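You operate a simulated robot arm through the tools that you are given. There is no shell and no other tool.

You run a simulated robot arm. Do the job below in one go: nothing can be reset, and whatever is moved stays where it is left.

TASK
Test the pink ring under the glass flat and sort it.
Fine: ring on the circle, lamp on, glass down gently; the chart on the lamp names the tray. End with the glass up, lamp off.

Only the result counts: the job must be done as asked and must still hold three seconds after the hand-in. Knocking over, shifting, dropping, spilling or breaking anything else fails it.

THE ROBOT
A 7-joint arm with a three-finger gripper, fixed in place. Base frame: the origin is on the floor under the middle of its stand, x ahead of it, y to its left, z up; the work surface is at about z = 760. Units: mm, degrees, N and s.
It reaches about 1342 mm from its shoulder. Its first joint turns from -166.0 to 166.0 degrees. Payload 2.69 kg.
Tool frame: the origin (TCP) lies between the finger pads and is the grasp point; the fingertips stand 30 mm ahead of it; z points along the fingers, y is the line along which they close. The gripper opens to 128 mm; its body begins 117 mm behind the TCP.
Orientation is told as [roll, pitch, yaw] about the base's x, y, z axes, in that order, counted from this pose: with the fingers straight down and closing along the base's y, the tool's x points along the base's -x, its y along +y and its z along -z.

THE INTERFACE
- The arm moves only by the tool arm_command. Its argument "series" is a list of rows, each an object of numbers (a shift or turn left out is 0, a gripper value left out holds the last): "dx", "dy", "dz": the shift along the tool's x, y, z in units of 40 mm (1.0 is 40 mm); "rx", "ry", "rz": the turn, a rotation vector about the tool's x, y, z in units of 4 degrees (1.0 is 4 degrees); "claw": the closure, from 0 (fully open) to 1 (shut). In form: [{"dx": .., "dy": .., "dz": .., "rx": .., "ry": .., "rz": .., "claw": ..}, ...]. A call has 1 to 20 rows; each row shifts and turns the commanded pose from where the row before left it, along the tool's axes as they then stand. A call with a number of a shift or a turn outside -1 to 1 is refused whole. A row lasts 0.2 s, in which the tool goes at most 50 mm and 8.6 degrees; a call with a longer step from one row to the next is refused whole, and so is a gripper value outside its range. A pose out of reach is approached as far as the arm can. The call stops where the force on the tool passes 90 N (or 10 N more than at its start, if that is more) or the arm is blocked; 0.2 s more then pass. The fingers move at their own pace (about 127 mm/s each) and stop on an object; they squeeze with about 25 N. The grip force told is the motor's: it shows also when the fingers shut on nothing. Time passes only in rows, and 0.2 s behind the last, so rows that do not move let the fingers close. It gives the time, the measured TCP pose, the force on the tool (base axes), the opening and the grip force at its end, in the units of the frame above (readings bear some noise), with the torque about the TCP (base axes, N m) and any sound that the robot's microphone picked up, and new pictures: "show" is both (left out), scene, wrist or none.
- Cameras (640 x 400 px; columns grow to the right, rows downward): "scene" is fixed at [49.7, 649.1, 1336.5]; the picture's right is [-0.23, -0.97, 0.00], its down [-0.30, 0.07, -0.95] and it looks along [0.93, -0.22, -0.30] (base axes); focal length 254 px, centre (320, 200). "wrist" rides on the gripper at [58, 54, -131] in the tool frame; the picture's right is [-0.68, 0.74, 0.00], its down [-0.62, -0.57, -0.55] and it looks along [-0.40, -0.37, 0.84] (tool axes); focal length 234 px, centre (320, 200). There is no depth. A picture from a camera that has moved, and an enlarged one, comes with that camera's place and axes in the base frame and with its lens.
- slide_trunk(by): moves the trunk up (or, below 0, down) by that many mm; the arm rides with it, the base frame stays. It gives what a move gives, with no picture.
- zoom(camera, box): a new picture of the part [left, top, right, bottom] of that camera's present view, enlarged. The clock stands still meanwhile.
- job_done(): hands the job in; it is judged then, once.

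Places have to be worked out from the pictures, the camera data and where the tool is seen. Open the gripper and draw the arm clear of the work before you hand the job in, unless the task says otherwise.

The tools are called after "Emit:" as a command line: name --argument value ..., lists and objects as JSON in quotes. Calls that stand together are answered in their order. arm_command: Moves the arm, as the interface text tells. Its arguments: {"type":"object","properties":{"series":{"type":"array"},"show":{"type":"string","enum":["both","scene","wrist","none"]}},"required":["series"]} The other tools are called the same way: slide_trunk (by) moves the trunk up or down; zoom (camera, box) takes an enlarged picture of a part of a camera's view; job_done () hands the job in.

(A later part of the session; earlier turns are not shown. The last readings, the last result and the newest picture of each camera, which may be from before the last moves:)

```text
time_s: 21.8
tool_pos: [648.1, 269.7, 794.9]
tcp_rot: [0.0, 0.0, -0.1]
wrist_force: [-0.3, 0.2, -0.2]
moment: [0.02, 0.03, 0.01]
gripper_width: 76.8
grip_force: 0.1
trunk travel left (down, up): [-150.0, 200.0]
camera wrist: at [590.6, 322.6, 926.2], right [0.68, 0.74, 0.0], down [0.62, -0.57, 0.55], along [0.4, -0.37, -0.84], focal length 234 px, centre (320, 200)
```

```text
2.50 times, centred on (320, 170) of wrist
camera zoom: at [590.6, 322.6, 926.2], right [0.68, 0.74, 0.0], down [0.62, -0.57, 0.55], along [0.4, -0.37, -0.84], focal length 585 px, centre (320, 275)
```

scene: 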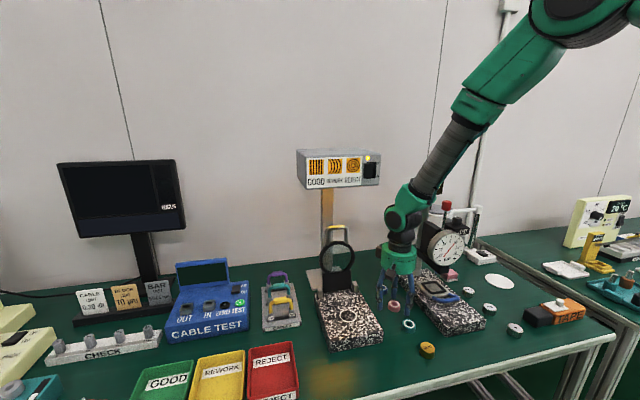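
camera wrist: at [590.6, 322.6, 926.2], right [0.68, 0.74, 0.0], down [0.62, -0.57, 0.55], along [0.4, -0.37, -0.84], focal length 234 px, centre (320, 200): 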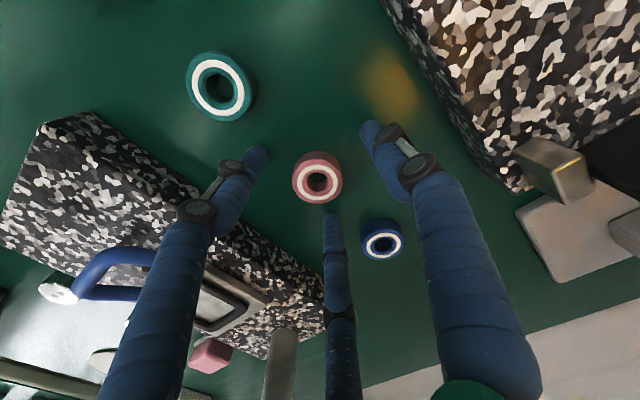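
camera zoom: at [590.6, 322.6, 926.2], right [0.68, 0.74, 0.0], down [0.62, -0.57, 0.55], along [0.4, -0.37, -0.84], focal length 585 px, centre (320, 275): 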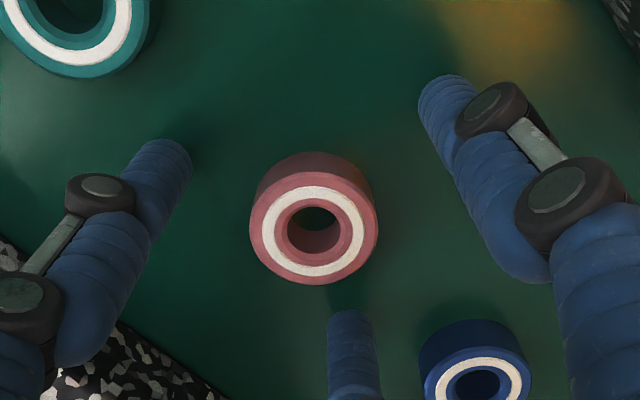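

The ring is centred between the fingers. I close the gripper on it.

Emit:
arm_command --series '[{"claw": 0.6}, {"claw": 0.75}, {"claw": 1}, {"claw": 1}, {"claw": 1}]' --show "wrist"

Emit:
zoom --camera "scene" --box '[360, 250, 430, 330]'

```text
time_s: 23.0
tool_pos: [647.1, 269.5, 795.4]
tcp_rot: [0.0, -0.1, 0.1]
wrist_force: [-0.5, -0.1, -0.7]
moment: [-0.01, 0.0, -0.03]
gripper_width: 38.5
grip_force: 25.0
trunk travel left (down, up): [-150.0, 200.0]
camera wrist: at [590.4, 322.4, 926.5], right [0.68, 0.74, 0.0], down [0.62, -0.57, 0.55], along [0.4, -0.37, -0.84], focal length 234 px, centre (320, 200)
```

wrist: 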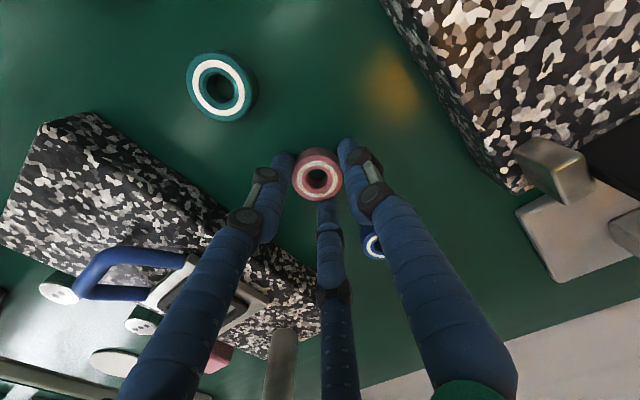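

```text
5.00 times, centred on (395, 290) of scene
camera zoom: at [49.7, 649.1, 1336.5], right [-0.23, -0.97, 0.0], down [-0.3, 0.07, -0.95], along [0.93, -0.22, -0.3], focal length 1272 px, centre (-55, -250)
```

zoom: 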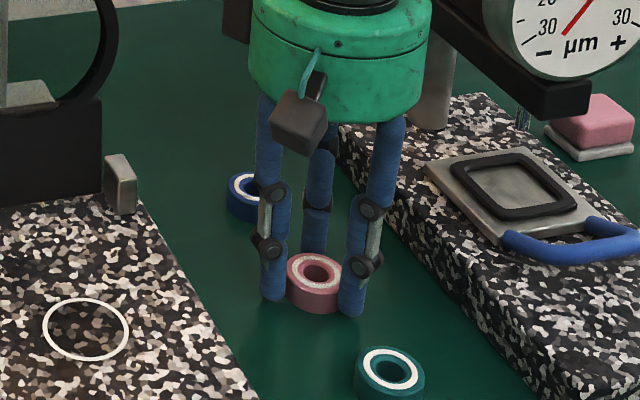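

The ring is held (38.5 mm, 25 N). I lift it, back off in x to stay clear of the glass and lamp, and move across above the granite block.

Emit:
arm_command --series '[{"dz": -0.3}, {"dz": -0.8}, {"dz": -0.8}, {"dz": -0.9}, {"dx": 0.8}, {"dx": 0.8}, {"dy": 0.85}, {"dy": 0.85}, {"dy": 0.85}, {"dy": 0.85}, {"dy": 0.8}]' --show "both"

Emit:
zoom --camera "wrist" --box '[220, 60, 440, 240]'

Emit:
zoom --camera "scene" --box '[270, 180, 410, 360]'

```text
time_s: 25.4
tool_pos: [582.5, 437.7, 907.6]
tcp_rot: [-0.1, 0.0, 0.1]
wrist_force: [-0.3, 0.1, 1.1]
moment: [0.07, -0.03, 0.04]
gripper_width: 38.0
grip_force: 25.5
trunk travel left (down, up): [-150.0, 200.0]
camera wrist: at [525.0, 489.2, 1038.1], right [0.68, 0.74, 0.0], down [0.62, -0.57, 0.55], along [0.4, -0.37, -0.84], focal length 234 px, centre (320, 200)
```

scene: 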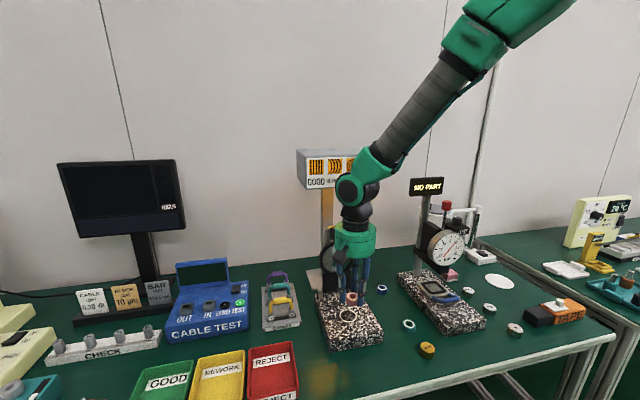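
wrist: 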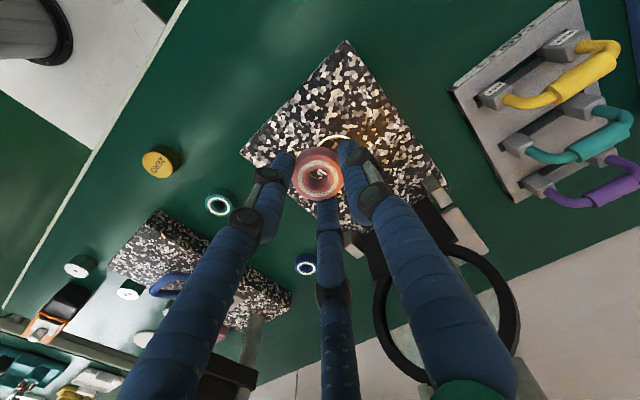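

```text
2.22 times, centred on (330, 150) of wrist
camera zoom: at [525.0, 489.2, 1038.1], right [0.68, 0.74, 0.0], down [0.62, -0.57, 0.55], along [0.4, -0.37, -0.84], focal length 520 px, centre (298, 311)
```

zoom: 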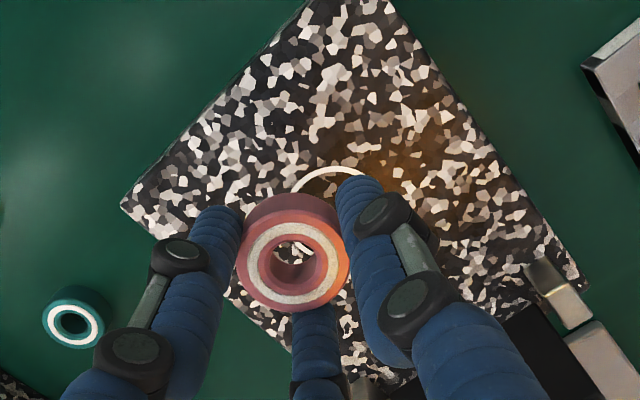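

```text
2.22 times, centred on (340, 270) of scene
camera zoom: at [49.7, 649.1, 1336.5], right [-0.23, -0.97, 0.0], down [-0.3, 0.07, -0.95], along [0.93, -0.22, -0.3], focal length 566 px, centre (276, 44)
```

zoom: 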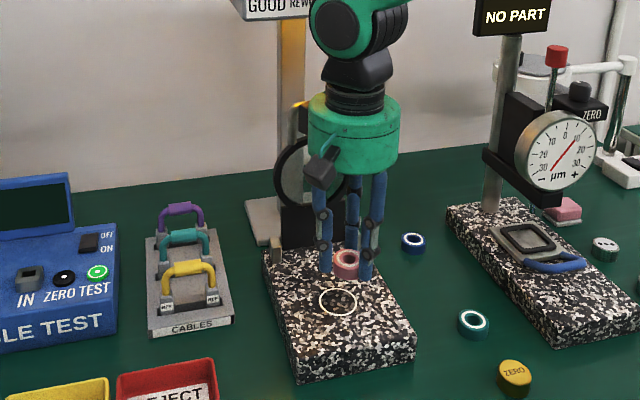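

The circle is partly hidden by the ring. I shift 45 mm in −y so the wrist camera sees the whole circle and I can fix its centre relative to the tool.

Emit:
arm_command --series '[{"dy": -0.6}, {"dy": -0.6}, {}]' --show "wrist"

Emit:
zoom --camera "wrist" --box '[260, 60, 440, 200]'

Emit:
zoom --camera "scene" --box '[310, 260, 390, 360]'

```text
time_s: 26.2
tool_pos: [583.5, 390.0, 907.8]
tcp_rot: [0.0, -0.1, 0.1]
wrist_force: [0.6, 0.4, -0.2]
moment: [0.03, 0.04, -0.01]
gripper_width: 37.6
grip_force: 24.7
trunk travel left (down, up): [-150.0, 200.0]
camera wrist: at [525.0, 441.8, 1038.9], right [0.68, 0.74, 0.0], down [0.62, -0.57, 0.55], along [0.4, -0.37, -0.84], focal length 234 px, centre (320, 200)
```

wrist: 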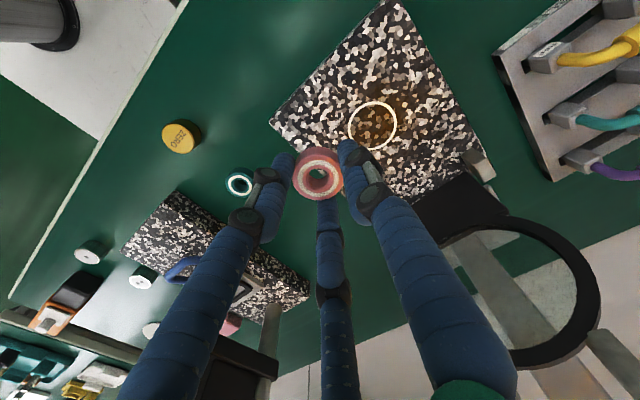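

```text
2.86 times, centred on (350, 130) of wrist
camera zoom: at [525.0, 441.8, 1038.9], right [0.68, 0.74, 0.0], down [0.62, -0.57, 0.55], along [0.4, -0.37, -0.84], focal length 669 px, centre (234, 400)
```

zoom: 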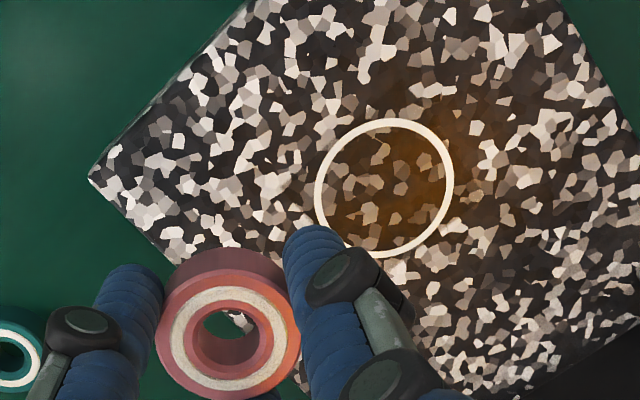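

```text
4.00 times, centred on (350, 310) of scene
camera zoom: at [49.7, 649.1, 1336.5], right [-0.23, -0.97, 0.0], down [-0.3, 0.07, -0.95], along [0.93, -0.22, -0.3], focal length 1018 px, centre (200, -240)
```

zoom: 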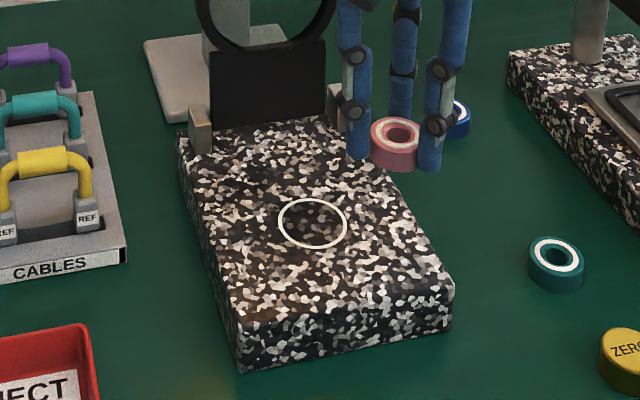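

The circle centre comes out at about (608, 438), with the granite top near z≈803. I move over in y, go down at x=583 first to keep the wrist joint under the lamp, then ease forward in x.

Emit:
arm_command --series '[{"dy": 0.6}, {"dy": 0.61}, {"dz": 0.7}, {"dz": 0.6}, {"dx": -0.3}, {"dx": -0.3}, {}]' --show "both"

Emit:
zoom --camera "wrist" --box '[250, 80, 410, 220]'

Emit:
zoom --camera "scene" --box '[310, 120, 390, 360]'

Emit:
zoom --camera "scene" --box '[325, 280, 375, 340]'

```text
time_s: 27.8
tool_pos: [605.3, 437.6, 855.2]
tcp_rot: [0.0, 0.0, 0.1]
wrist_force: [-0.2, 0.2, -0.7]
moment: [0.0, 0.01, 0.03]
gripper_width: 37.8
grip_force: 25.2
trunk travel left (down, up): [-150.0, 200.0]
camera wrist: at [548.6, 490.2, 986.2], right [0.68, 0.74, 0.0], down [0.62, -0.56, 0.55], along [0.4, -0.37, -0.84], focal length 234 px, centre (320, 200)
```

scene: 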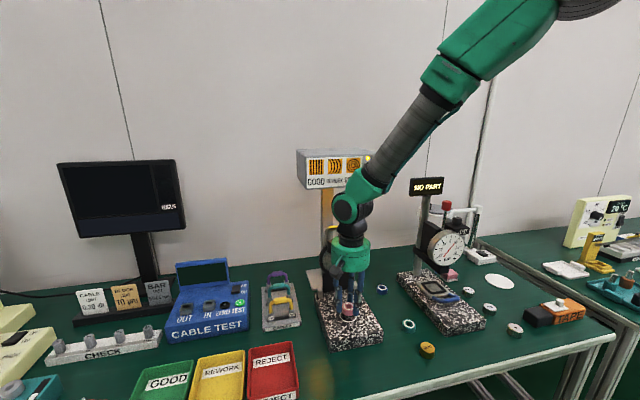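
wrist: 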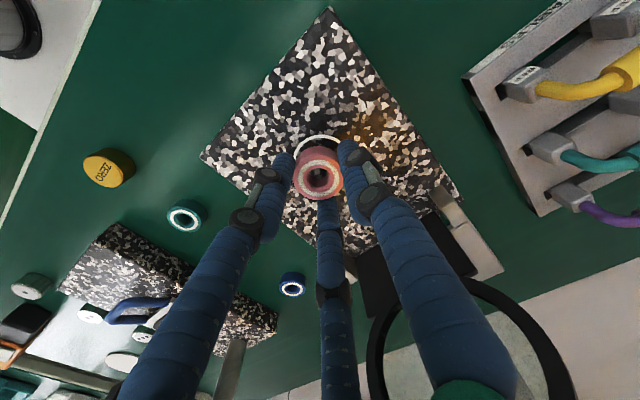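

```text
2.86 times, centred on (330, 150) of wrist
camera zoom: at [548.6, 490.2, 986.2], right [0.68, 0.74, 0.0], down [0.62, -0.56, 0.55], along [0.4, -0.37, -0.84], focal length 669 px, centre (291, 343)
```

zoom: 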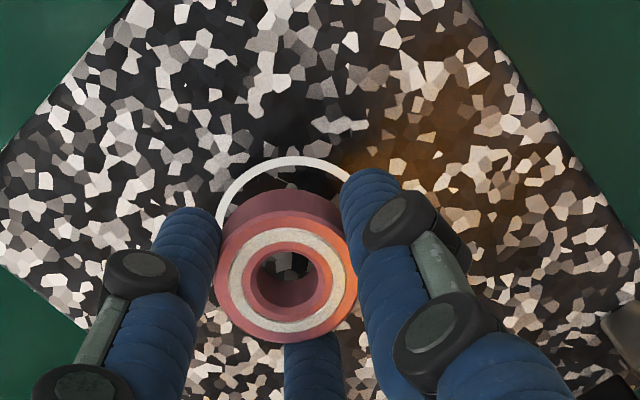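

```text
1.67 times, centred on (350, 240) of scene
camera zoom: at [49.7, 649.1, 1336.5], right [-0.23, -0.97, 0.0], down [-0.3, 0.07, -0.95], along [0.93, -0.22, -0.3], focal length 424 px, centre (270, 133)
```

zoom: 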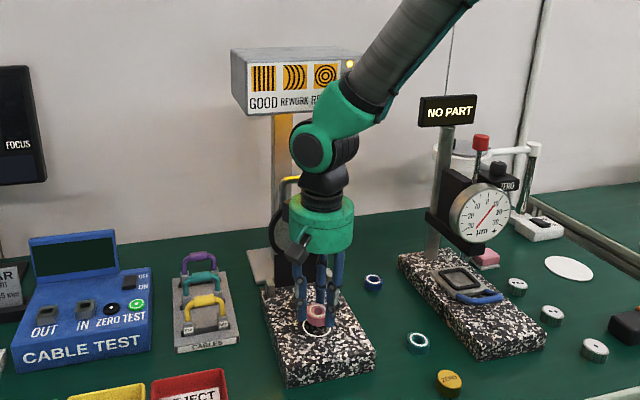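

```text
6.67 times, centred on (350, 310) of scene
camera zoom: at [49.7, 649.1, 1336.5], right [-0.23, -0.97, 0.0], down [-0.3, 0.07, -0.95], along [0.93, -0.22, -0.3], focal length 1697 px, centre (120, -533)
```

zoom: 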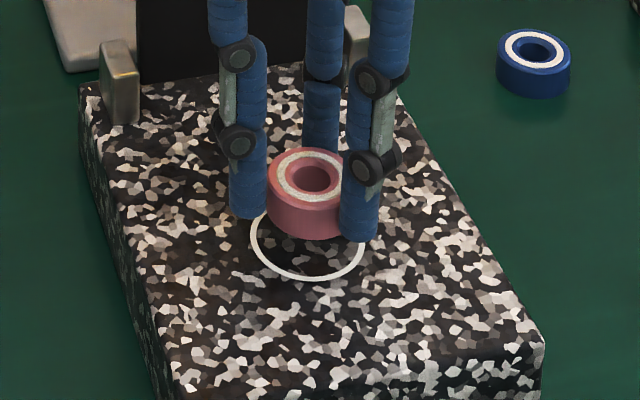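

Both views agree the ring needs about 2.7 mm more in +x to be centred. I make that correction and lower most of the way.

Emit:
arm_command --series '[{"dx": -0.068, "dy": -0.012}, {"dz": 0.2}, {"dz": 0.12}, {}]' --show "wrist"

Emit:
zoom --camera "wrist" --box '[250, 80, 410, 220]'

Emit:
zoom --camera "scene" --box '[325, 280, 375, 340]'

```text
time_s: 28.8
tool_pos: [608.9, 437.6, 842.6]
tcp_rot: [0.0, 0.0, 0.0]
wrist_force: [-0.3, -0.4, -0.6]
moment: [-0.03, 0.03, -0.01]
gripper_width: 37.2
grip_force: 25.3
trunk travel left (down, up): [-150.0, 200.0]
camera wrist: at [551.7, 490.5, 973.3], right [0.68, 0.74, 0.0], down [0.62, -0.56, 0.55], along [0.4, -0.37, -0.84], focal length 234 px, centre (320, 200)
```

wrist: 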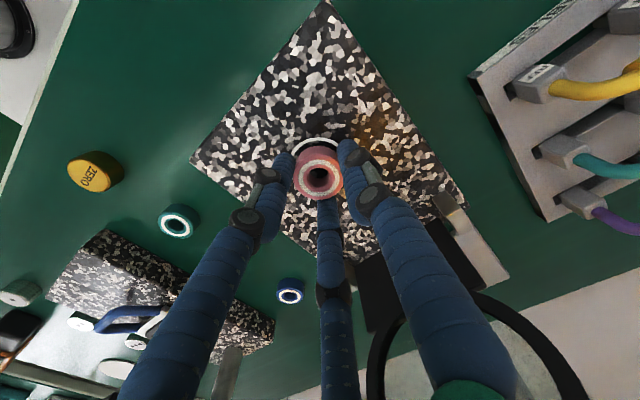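

```text
2.86 times, centred on (330, 150) of wrist
camera zoom: at [551.7, 490.5, 973.3], right [0.68, 0.74, 0.0], down [0.62, -0.56, 0.55], along [0.4, -0.37, -0.84], focal length 669 px, centre (291, 343)
```

zoom: 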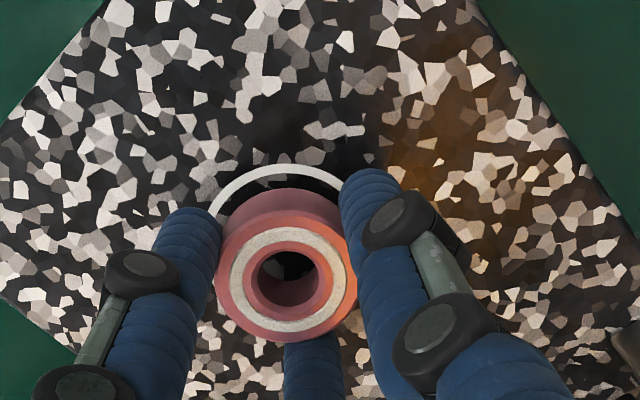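

```text
6.67 times, centred on (350, 310) of scene
camera zoom: at [49.7, 649.1, 1336.5], right [-0.23, -0.97, 0.0], down [-0.3, 0.07, -0.95], along [0.93, -0.22, -0.3], focal length 1697 px, centre (120, -533)
```

zoom: 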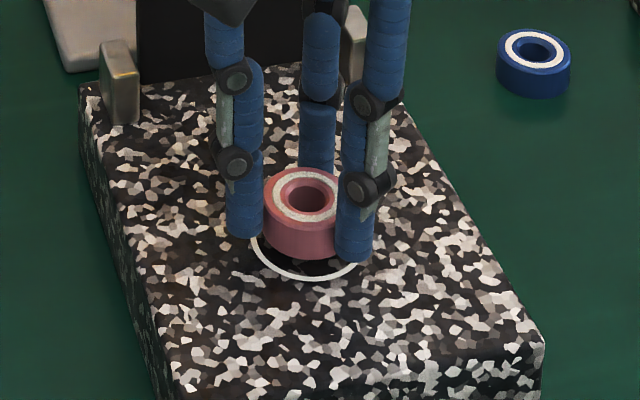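

The ring is centred to within about 1 mm and roughly 5 mm above the granite. I lower in tiny steps and watch for contact force.

Emit:
arm_command --series '[{"dy": -0.025, "dz": 0.05}, {"dz": 0.03}, {"dz": 0.02}, {}]' --show "none"

Emit:
arm_command --series '[{"dz": 0.02}, {"dz": 0.02}, {}]' --show "wrist"

Emit:
zoom --camera "scene" --box '[325, 280, 375, 340]'

```text
time_s: 29.8
tool_pos: [608.1, 435.9, 837.3]
tcp_rot: [0.0, 0.0, 0.0]
wrist_force: [-0.2, 0.2, 0.6]
moment: [-0.02, 0.0, 0.01]
gripper_width: 36.4
grip_force: 24.8
trunk travel left (down, up): [-150.0, 200.0]
```

```text
time_s: 30.6
tool_pos: [608.5, 435.5, 837.2]
tcp_rot: [0.0, 0.0, 0.0]
wrist_force: [0.3, -0.5, -0.2]
moment: [0.0, -0.02, 0.02]
gripper_width: 36.6
grip_force: 24.6
trunk travel left (down, up): [-150.0, 200.0]
camera wrist: at [551.6, 488.9, 967.5], right [0.68, 0.74, 0.0], down [0.62, -0.57, 0.55], along [0.4, -0.37, -0.84], focal length 234 px, centre (320, 200)
```

wrist: 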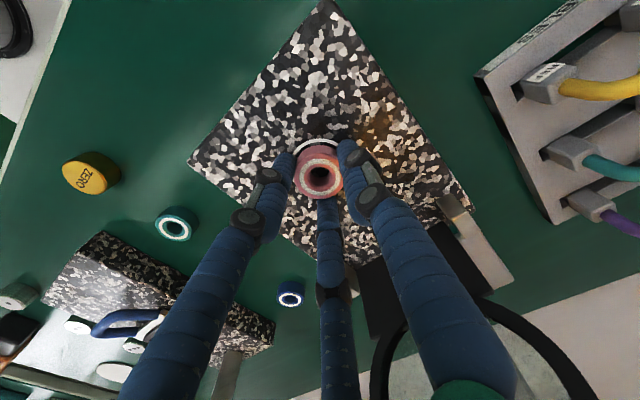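

```text
6.67 times, centred on (350, 310) of scene
camera zoom: at [49.7, 649.1, 1336.5], right [-0.23, -0.97, 0.0], down [-0.3, 0.07, -0.95], along [0.93, -0.22, -0.3], focal length 1697 px, centre (120, -533)
```

zoom: 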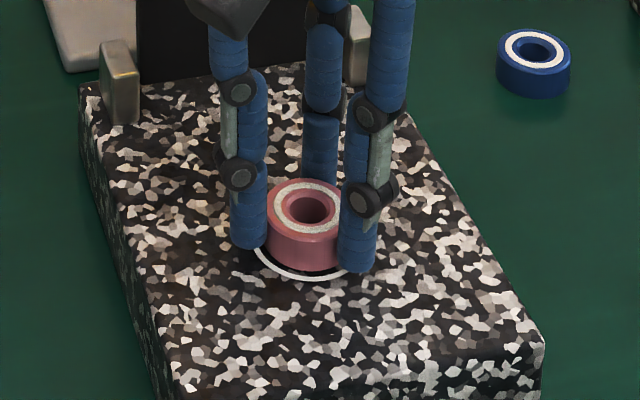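

No contact force yet. I continue 1 mm at a time.

Emit:
arm_command --series '[{"dz": 0.025}, {}]' --show "none"

Emit:
arm_command --series '[{"dz": 0.025}, {}]' --show "none"

Emit:
zoom --camera "scene" --box '[330, 290, 370, 330]'

```text
time_s: 31.2
tool_pos: [608.7, 435.5, 834.9]
tcp_rot: [-0.1, 0.1, 0.0]
wrist_force: [0.6, -0.2, 0.6]
moment: [-0.01, -0.02, 0.0]
gripper_width: 36.6
grip_force: 25.1
trunk travel left (down, up): [-150.0, 200.0]
```

```text
time_s: 31.8
tool_pos: [609.1, 436.3, 835.2]
tcp_rot: [0.0, -0.1, -0.1]
wrist_force: [-1.3, -0.3, 5.2]
moment: [0.08, 0.07, 0.03]
gripper_width: 36.8
grip_force: 25.1
trunk travel left (down, up): [-150.0, 200.0]
```

```text
10.00 times, centred on (350, 310) of scene
camera zoom: at [49.7, 649.1, 1336.5], right [-0.23, -0.97, 0.0], down [-0.3, 0.07, -0.95], along [0.93, -0.22, -0.3], focal length 2545 px, centre (20, -900)
```

zoom: 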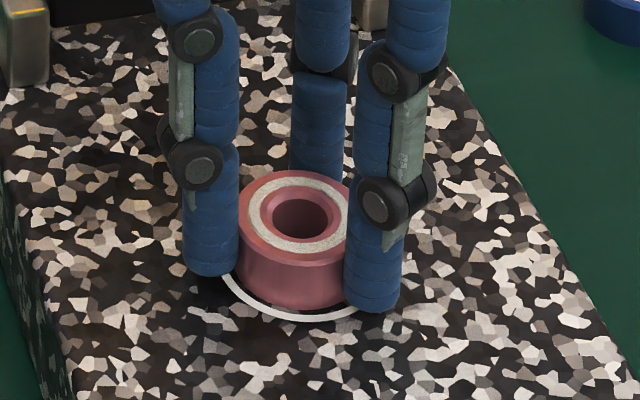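

Contact reads 5 N, so the ring is on the granite inside the circle. I open the fingers gently and rise straight up.

Emit:
arm_command --series '[{"claw": 0.65}, {"claw": 0.5}, {"claw": 0.42}, {"dz": -0.3}, {"dz": -0.6}, {"dz": -0.6, "dx": 0.5}, {"dx": 1}, {"dx": 1}]' --show "both"

Emit:
zoom --camera "scene" --box '[325, 280, 375, 340]'

Emit:
zoom --camera "wrist" --box '[220, 60, 420, 220]'

```text
time_s: 33.6
tool_pos: [508.8, 436.2, 892.9]
tcp_rot: [0.0, 0.0, 0.1]
wrist_force: [-0.2, 0.1, 0.1]
moment: [-0.02, 0.02, 0.02]
gripper_width: 74.0
grip_force: 0.1
trunk travel left (down, up): [-150.0, 200.0]
camera wrist: at [452.4, 489.4, 1023.9], right [0.68, 0.74, 0.0], down [0.62, -0.57, 0.55], along [0.4, -0.37, -0.84], focal length 234 px, centre (320, 200)
```

scene: 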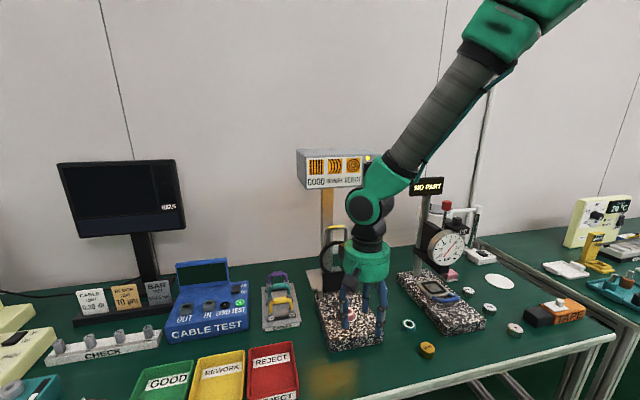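
wrist: 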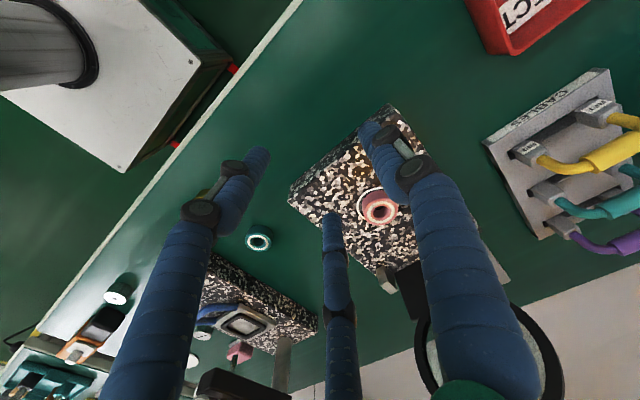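

```text
6.67 times, centred on (350, 310) of scene
camera zoom: at [49.7, 649.1, 1336.5], right [-0.23, -0.97, 0.0], down [-0.3, 0.07, -0.95], along [0.93, -0.22, -0.3], focal length 1697 px, centre (120, -533)
```

zoom: 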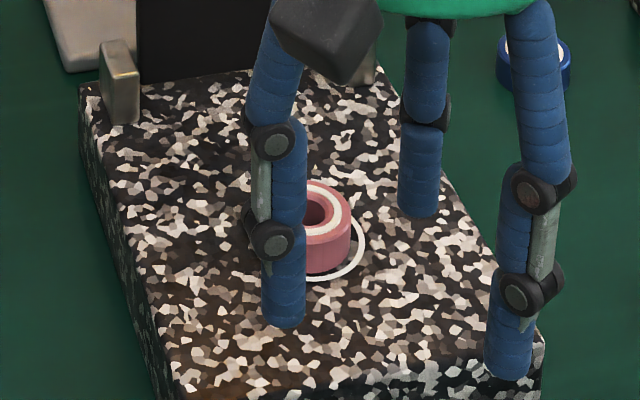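

```text
2.50 times, centred on (320, 140) of wrist
camera zoom: at [452.4, 489.4, 1023.9], right [0.68, 0.74, 0.0], down [0.62, -0.57, 0.55], along [0.4, -0.37, -0.84], focal length 585 px, centre (320, 350)
```

zoom: 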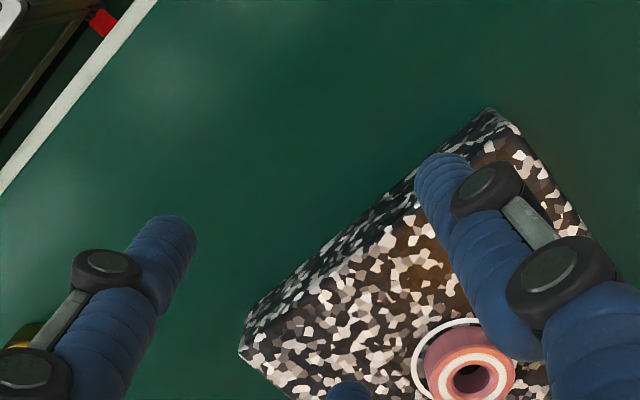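

The ring sits inside the circle, upright. Next I rise and turn the tool 90° about its axis so the single finger can go under the handle bar and the other two over it.

Emit:
arm_command --series '[{"dz": -1}, {"dz": -1}, {"dz": -1, "rz": -1}, {"dz": -1, "rz": -1}, {"rz": -1}, {"rz": -1}, {"rz": -1}, {"rz": -1}, {"rz": -1}, {"rz": -1}, {"rz": -1}, {"rz": -1}, {"rz": -1}, {"rz": -1}, {"rz": -1}, {"rz": -1}, {"rz": -1}, {"rz": -1}, {"rz": -1}, {"rz": -1}]' --show "none"

Emit:
arm_command --series '[{"rz": -1}, {"rz": -1}, {"rz": -1}, {"rz": -1}, {"rz": -0.5}, {"rx": 1}, {"rx": 1}, {"rx": 1}, {"rx": 1}, {"rx": 1}]' --show "both"

Emit:
zoom --camera "scene" --box '[325, 280, 375, 340]'

```text
time_s: 37.8
tool_pos: [509.3, 436.5, 1054.8]
tcp_rot: [-0.1, 0.0, 72.2]
wrist_force: [0.6, -0.3, -0.3]
moment: [0.03, -0.02, 0.0]
gripper_width: 74.3
grip_force: 0.0
trunk travel left (down, up): [-150.0, 200.0]
```

```text
time_s: 40.0
tool_pos: [509.3, 435.6, 1054.9]
tcp_rot: [-20.0, 0.0, 90.0]
wrist_force: [0.9, 0.1, -1.2]
moment: [0.01, 0.02, 0.01]
gripper_width: 74.3
grip_force: 0.0
trunk travel left (down, up): [-150.0, 200.0]
camera wrist: at [415.2, 376.8, 1159.6], right [-0.69, 0.68, -0.25], down [0.34, 0.62, 0.71], along [0.63, 0.4, -0.66], focal length 234 px, centre (320, 200)
```

scene: 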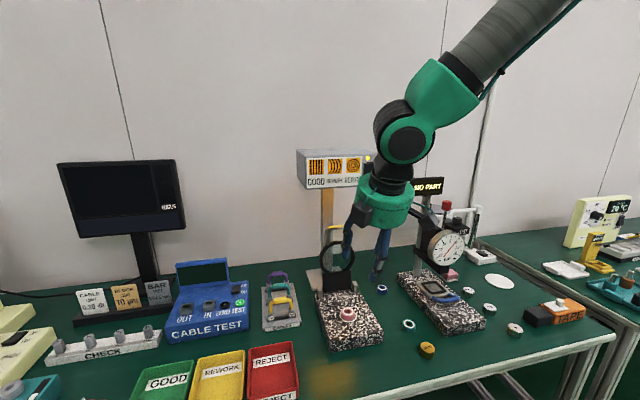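
wrist: 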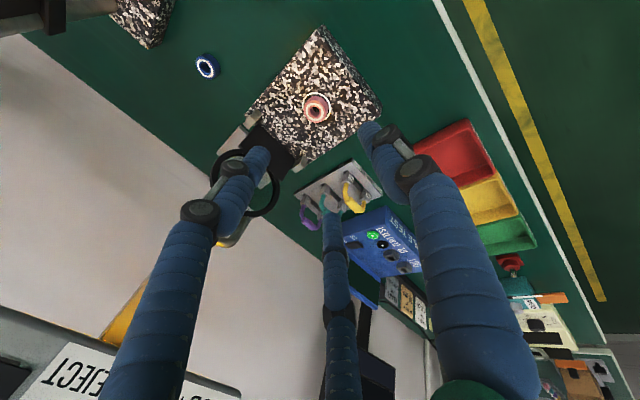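

```text
6.67 times, centred on (350, 310) of scene
camera zoom: at [49.7, 649.1, 1336.5], right [-0.23, -0.97, 0.0], down [-0.3, 0.07, -0.95], along [0.93, -0.22, -0.3], focal length 1697 px, centre (120, -533)
```

zoom: 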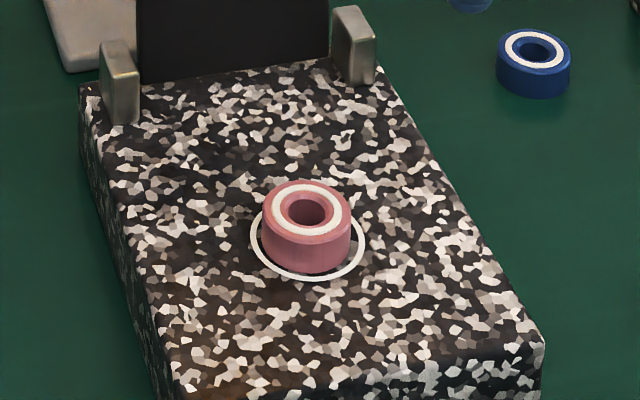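

The ring is upright within the circle. I continue tilting the tool to about 68° so that it approaches the handle from the front beneath the lamp.

Emit:
arm_command --series '[{"rx": 1}, {"rx": 1}, {"rx": 1}, {"rx": 1}, {"rx": 1}, {"rx": 1}, {"rx": 1}, {"rx": 1}, {"rx": 1}, {"rx": 1}, {"rx": 1}, {"rx": 1, "claw": 0.65}, {"claw": 0.65}]' --show "both"

Emit:
zoom --camera "scene" --box '[300, 150, 440, 290]'

Emit:
zoom --camera "wrist" --box '[140, 20, 400, 200]'

```text
time_s: 42.8
tool_pos: [509.3, 436.3, 1054.8]
tcp_rot: [-68.0, 0.0, 90.1]
wrist_force: [0.4, 0.1, -0.1]
moment: [0.01, 0.02, -0.01]
gripper_width: 44.7
grip_force: 0.0
trunk travel left (down, up): [-150.0, 200.0]
camera wrist: at [369.0, 377.2, 1053.8], right [-0.28, 0.68, -0.68], down [-0.3, 0.62, 0.73], along [0.91, 0.41, 0.03], focal length 234 px, centre (320, 200)
```

scene: 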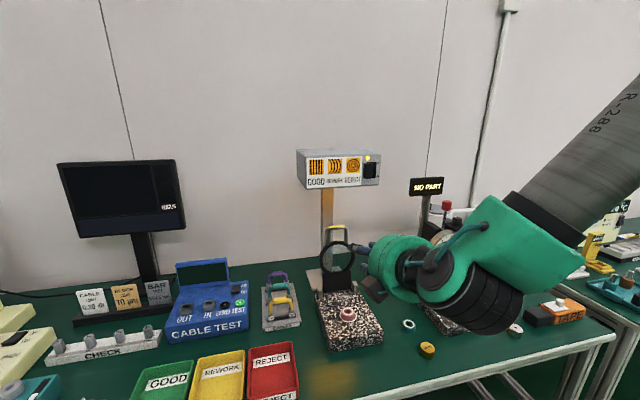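
wrist: 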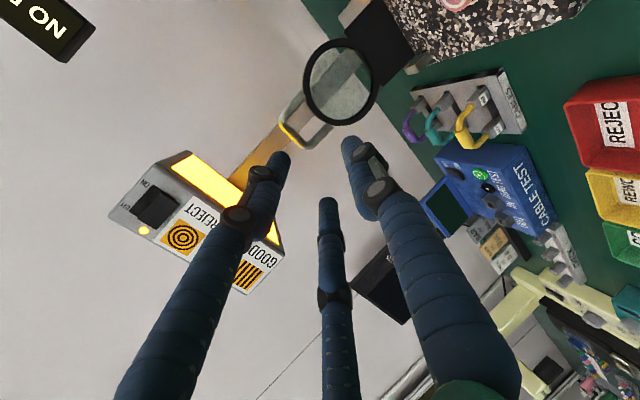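

```text
2.86 times, centred on (370, 220) of scene
camera zoom: at [49.7, 649.1, 1336.5], right [-0.23, -0.97, 0.0], down [-0.3, 0.07, -0.95], along [0.93, -0.22, -0.3], focal length 727 px, centre (177, 143)
```

zoom: 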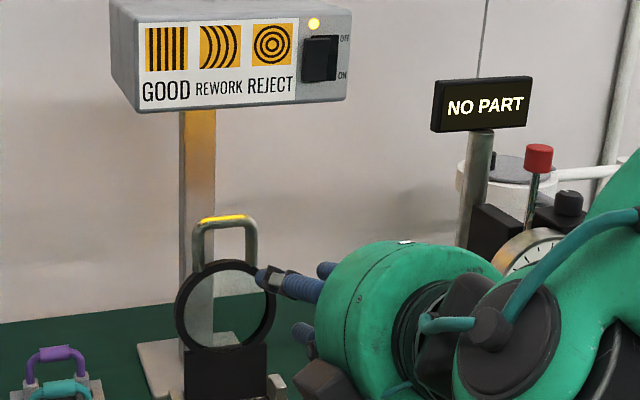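

```text
2.22 times, centred on (270, 110) of wrist
camera zoom: at [369.0, 377.2, 1053.8], right [-0.28, 0.68, -0.68], down [-0.3, 0.62, 0.73], along [0.91, 0.41, 0.03], focal length 520 px, centre (431, 400)
```

zoom: 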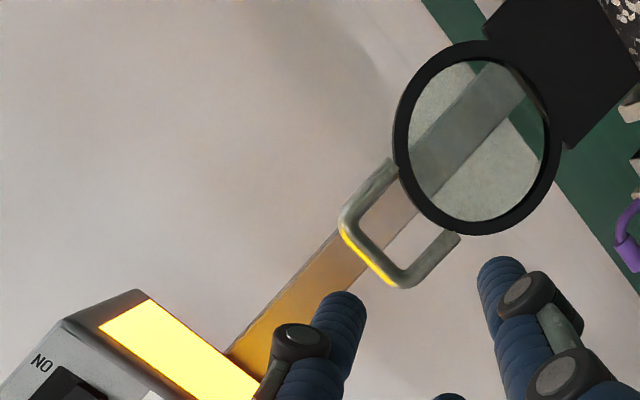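

The wrist camera now views the handle from the front. I zoom tighter in both cameras to fix the bar's position accurately.

Emit:
zoom --camera "wrist" --box '[265, 80, 345, 160]'

Emit:
zoom --camera "scene" --box '[318, 215, 358, 275]'

Emit:
zoom --camera "wrist" --box '[280, 0, 440, 130]'

```text
5.00 times, centred on (305, 120) of wrist
camera zoom: at [369.0, 377.2, 1053.8], right [-0.28, 0.68, -0.68], down [-0.3, 0.62, 0.73], along [0.91, 0.41, 0.03], focal length 1171 px, centre (395, 600)
```

zoom: 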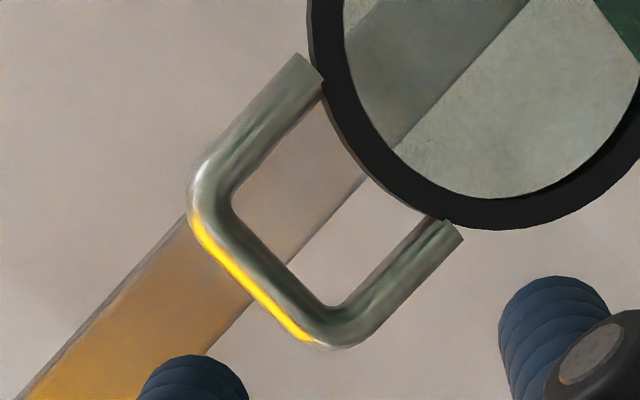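

```text
6.67 times, centred on (338, 245) of scene
camera zoom: at [49.7, 649.1, 1336.5], right [-0.23, -0.97, 0.0], down [-0.3, 0.07, -0.95], along [0.93, -0.22, -0.3], focal length 1697 px, centre (200, -100)
```

zoom: 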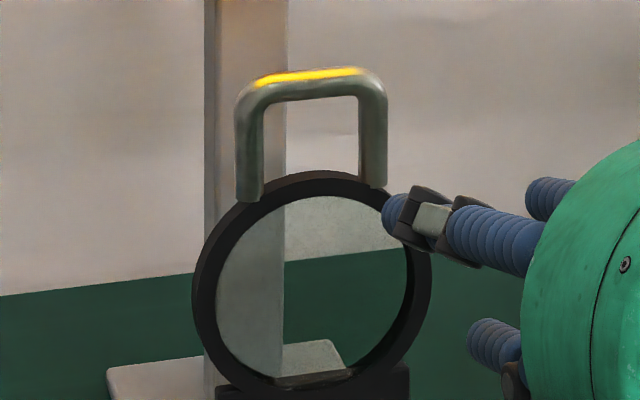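

```text
3.08 times, centred on (360, 65) of wrist
camera zoom: at [369.0, 377.2, 1053.8], right [-0.28, 0.68, -0.68], down [-0.3, 0.62, 0.73], along [0.91, 0.41, 0.03], focal length 720 px, centre (197, 615)
```

zoom: 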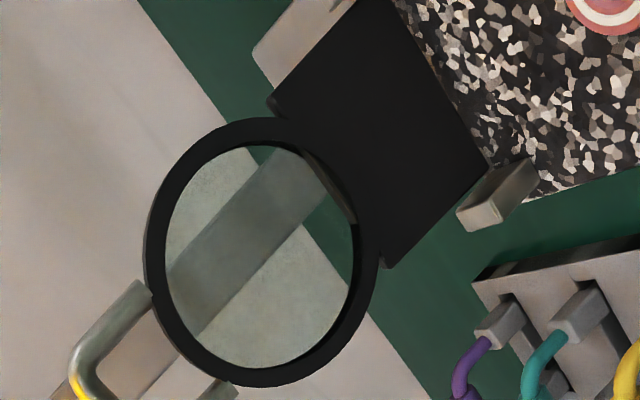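

The bar centre comes out near (735, 436, 1016). I move to a pre-grasp point about 60 mm short of it along the tool axis, well under the lamp.

Emit:
arm_command --series '[{"dz": 0.8, "dy": -0.31}, {"dz": 0.8, "dy": -0.31}, {"dz": 0.8, "dy": -0.31}, {"dz": 0.8, "dy": -0.31}, {"dz": 0.4, "dy": -0.15}, {}]' --show "both"

Emit:
zoom --camera "wrist" --box '[220, 40, 420, 200]'

Emit:
zoom --camera "scene" --box '[310, 190, 400, 270]'

```text
time_s: 44.2
tool_pos: [663.2, 435.6, 1052.0]
tcp_rot: [-67.9, -0.1, 90.1]
wrist_force: [-0.4, 0.8, -0.4]
moment: [0.01, -0.01, 0.01]
gripper_width: 45.0
grip_force: 0.0
trunk travel left (down, up): [-150.0, 200.0]
camera wrist: at [522.7, 376.0, 1050.9], right [-0.28, 0.68, -0.68], down [-0.3, 0.62, 0.73], along [0.91, 0.4, 0.03], focal length 234 px, centre (320, 200)
```

scene: 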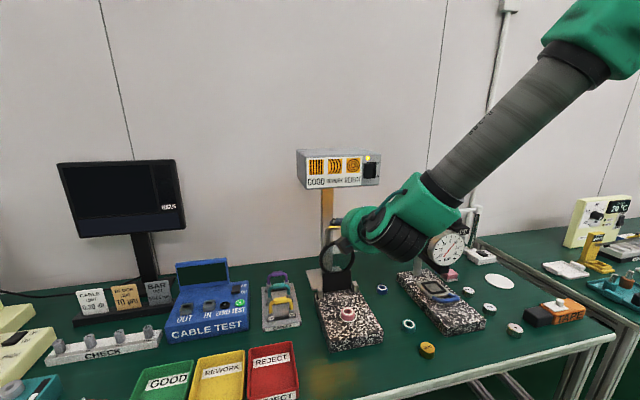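
wrist: 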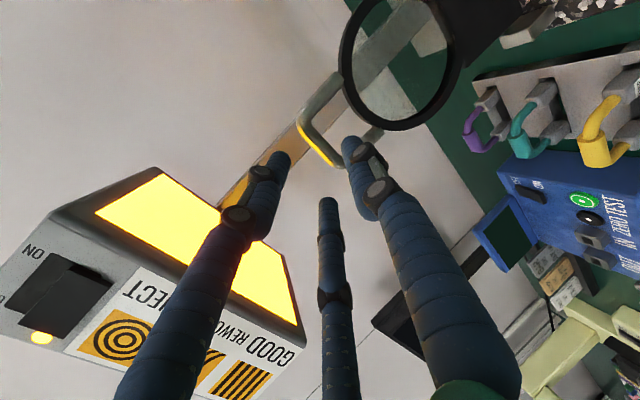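

```text
2.50 times, centred on (320, 120) of wrist
camera zoom: at [522.7, 376.0, 1050.9], right [-0.28, 0.68, -0.68], down [-0.3, 0.62, 0.73], along [0.91, 0.4, 0.03], focal length 585 px, centre (320, 400)
```

zoom: 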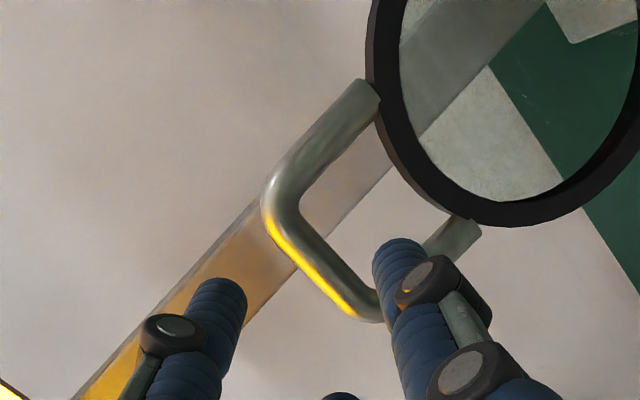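

```text
5.00 times, centred on (355, 230) of scene
camera zoom: at [49.7, 649.1, 1336.5], right [-0.23, -0.97, 0.0], down [-0.3, 0.07, -0.95], along [0.93, -0.22, -0.3], focal length 1272 px, centre (145, 50)
```

zoom: 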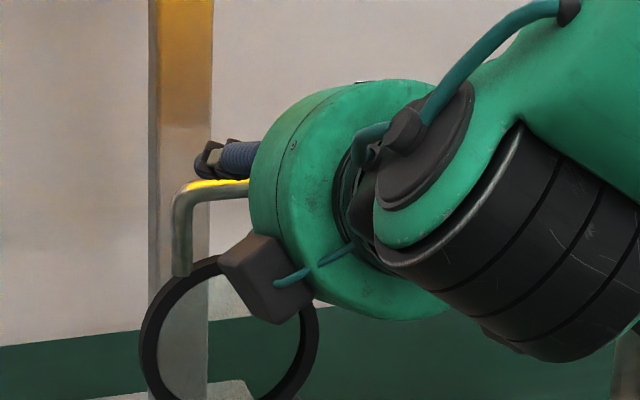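

The bar is nearly centred between the finger paths. I narrow the opening to 40 mm, shift the tool 3 mm up, and advance 45 mm before rechecking.

Emit:
arm_command --series '[{"dy": -0.075, "dx": 0.04, "claw": 0.6875}, {"dz": 0.4}, {"dz": 0.4}, {"dz": 0.3}, {}]' --show "both"

Emit:
zoom --camera "wrist" --box '[240, 80, 400, 200]'

Emit:
zoom --camera "scene" --box '[310, 190, 400, 270]'

```text
time_s: 45.4
tool_pos: [704.5, 435.1, 1038.5]
tcp_rot: [-68.0, 0.0, 90.0]
wrist_force: [1.2, 0.1, 0.3]
moment: [0.02, 0.0, 0.0]
gripper_width: 39.8
grip_force: 0.1
trunk travel left (down, up): [-150.0, 200.0]
camera wrist: at [564.8, 375.2, 1038.1], right [-0.28, 0.68, -0.68], down [-0.3, 0.62, 0.73], along [0.91, 0.4, 0.03], focal length 234 px, centre (320, 200)
```

scene: 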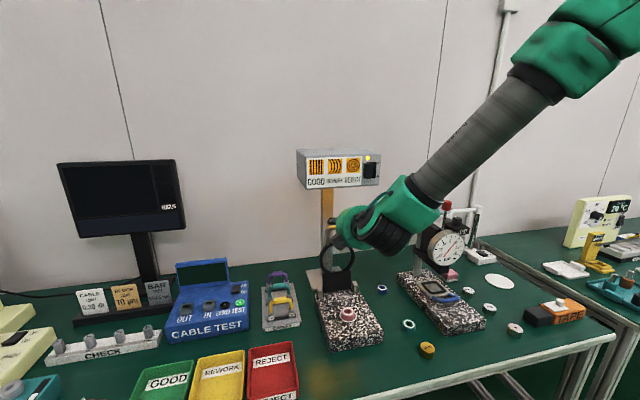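
wrist: 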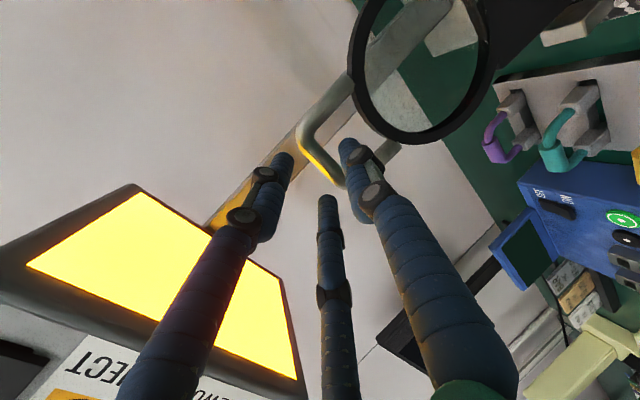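

```text
3.33 times, centred on (320, 140) of wrist
camera zoom: at [564.8, 375.2, 1038.1], right [-0.28, 0.68, -0.68], down [-0.3, 0.62, 0.73], along [0.91, 0.4, 0.03], focal length 781 px, centre (320, 400)
```

zoom: 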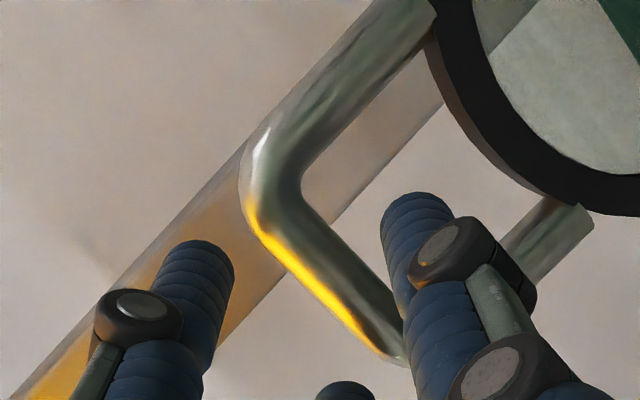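

```text
5.00 times, centred on (355, 230) of scene
camera zoom: at [49.7, 649.1, 1336.5], right [-0.23, -0.97, 0.0], down [-0.3, 0.07, -0.95], along [0.93, -0.22, -0.3], focal length 1272 px, centre (145, 50)
```

zoom: 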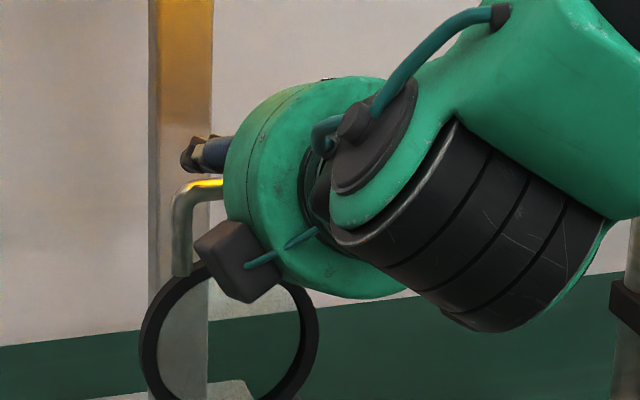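

The bar is at about 37 mm ahead of the TCP and centred (tool y≈8), with the single finger aimed into the handle loop. I advance the remaining 22 mm slowly.

Emit:
arm_command --series '[{"dz": 0.2}, {"dz": 0.2}, {"dz": 0.15}, {}]' --show "both"

Emit:
zoom --camera "wrist" --box '[240, 80, 400, 200]'

Emit:
zoom --camera "scene" --box '[310, 190, 400, 270]'

```text
time_s: 46.4
tool_pos: [727.1, 435.4, 1030.0]
tcp_rot: [-68.1, 0.0, 89.9]
wrist_force: [-0.4, 0.1, -0.3]
moment: [-0.05, 0.05, 0.02]
gripper_width: 40.1
grip_force: 0.1
trunk travel left (down, up): [-150.0, 200.0]
camera wrist: at [586.2, 376.0, 1029.6], right [-0.28, 0.68, -0.68], down [-0.3, 0.62, 0.73], along [0.91, 0.4, 0.03], focal length 234 px, centre (320, 200)
```

scene: 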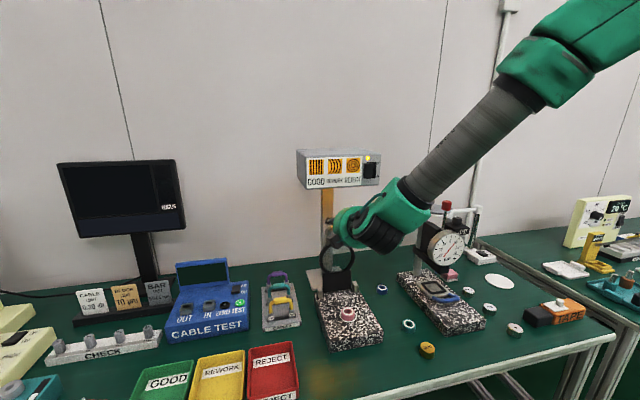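
wrist: 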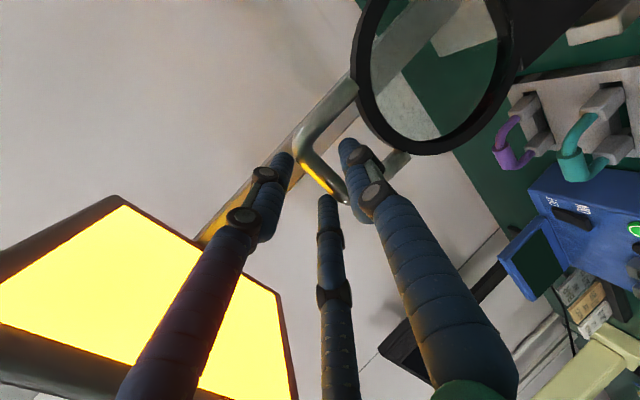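

```text
3.33 times, centred on (320, 140) of wrist
camera zoom: at [586.2, 376.0, 1029.6], right [-0.28, 0.68, -0.68], down [-0.3, 0.62, 0.73], along [0.91, 0.4, 0.03], focal length 781 px, centre (320, 400)
```

zoom: 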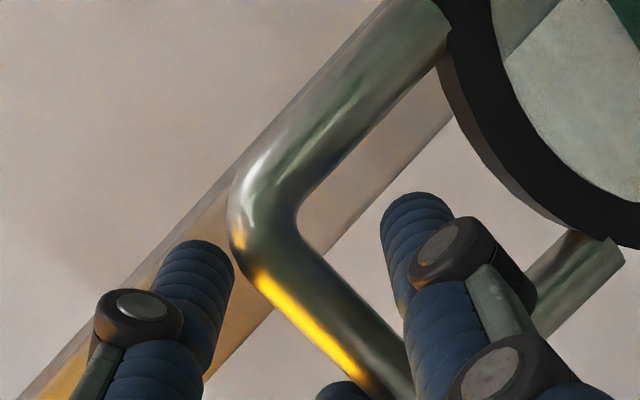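

```text
5.00 times, centred on (355, 230) of scene
camera zoom: at [49.7, 649.1, 1336.5], right [-0.23, -0.97, 0.0], down [-0.3, 0.07, -0.95], along [0.93, -0.22, -0.3], focal length 1272 px, centre (145, 50)
```

zoom: 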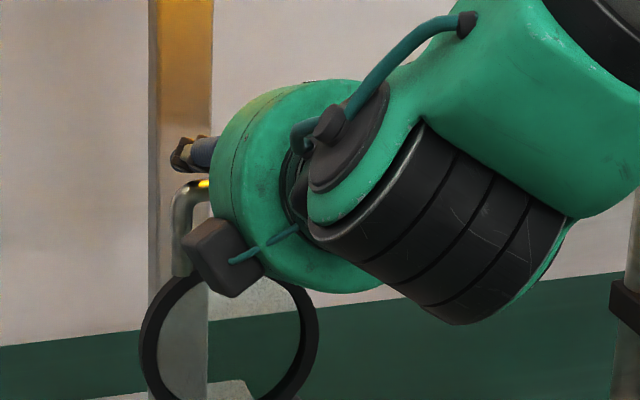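

The bar is now between the single finger and the upper pair. I narrow the fingers in stages while watching the wrist force, so that the grip centres itself without loading the hinge.

Emit:
arm_command --series '[{"claw": 0.75, "dy": 0.03}, {"claw": 0.766}, {}]' --show "wrist"

Emit:
zoom --camera "wrist" --box '[240, 80, 400, 200]'

```text
time_s: 47.2
tool_pos: [725.1, 434.5, 1029.0]
tcp_rot: [-67.9, 0.0, 90.0]
wrist_force: [0.4, 0.7, 0.4]
moment: [-0.05, 0.01, -0.01]
gripper_width: 30.1
grip_force: 0.1
trunk travel left (down, up): [-150.0, 200.0]
camera wrist: at [585.4, 375.9, 1028.7], right [-0.28, 0.68, -0.68], down [-0.3, 0.62, 0.73], along [0.91, 0.4, 0.03], focal length 234 px, centre (320, 200)
```

wrist: 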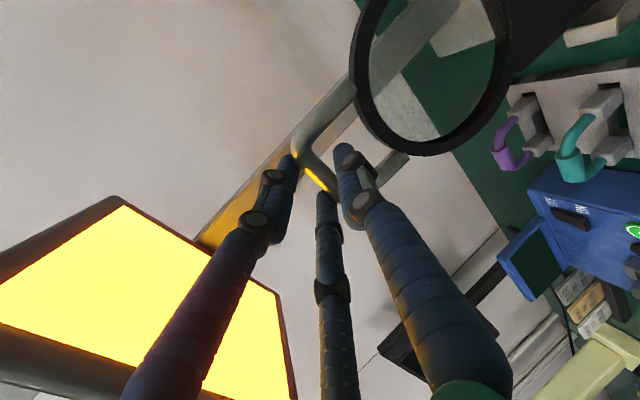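

```text
3.33 times, centred on (320, 140) of wrist
camera zoom: at [585.4, 375.9, 1028.7], right [-0.28, 0.68, -0.68], down [-0.3, 0.62, 0.73], along [0.91, 0.4, 0.03], focal length 781 px, centre (320, 400)
```

zoom: 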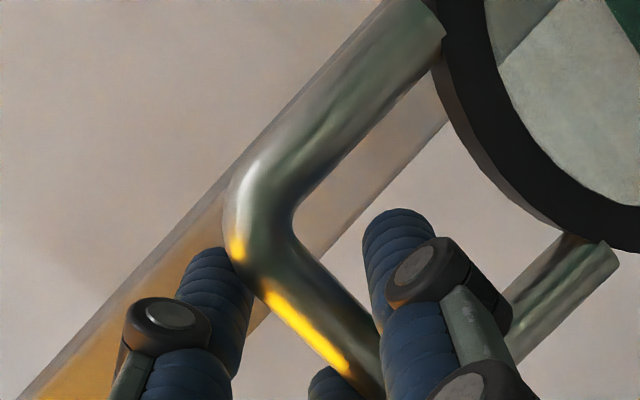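

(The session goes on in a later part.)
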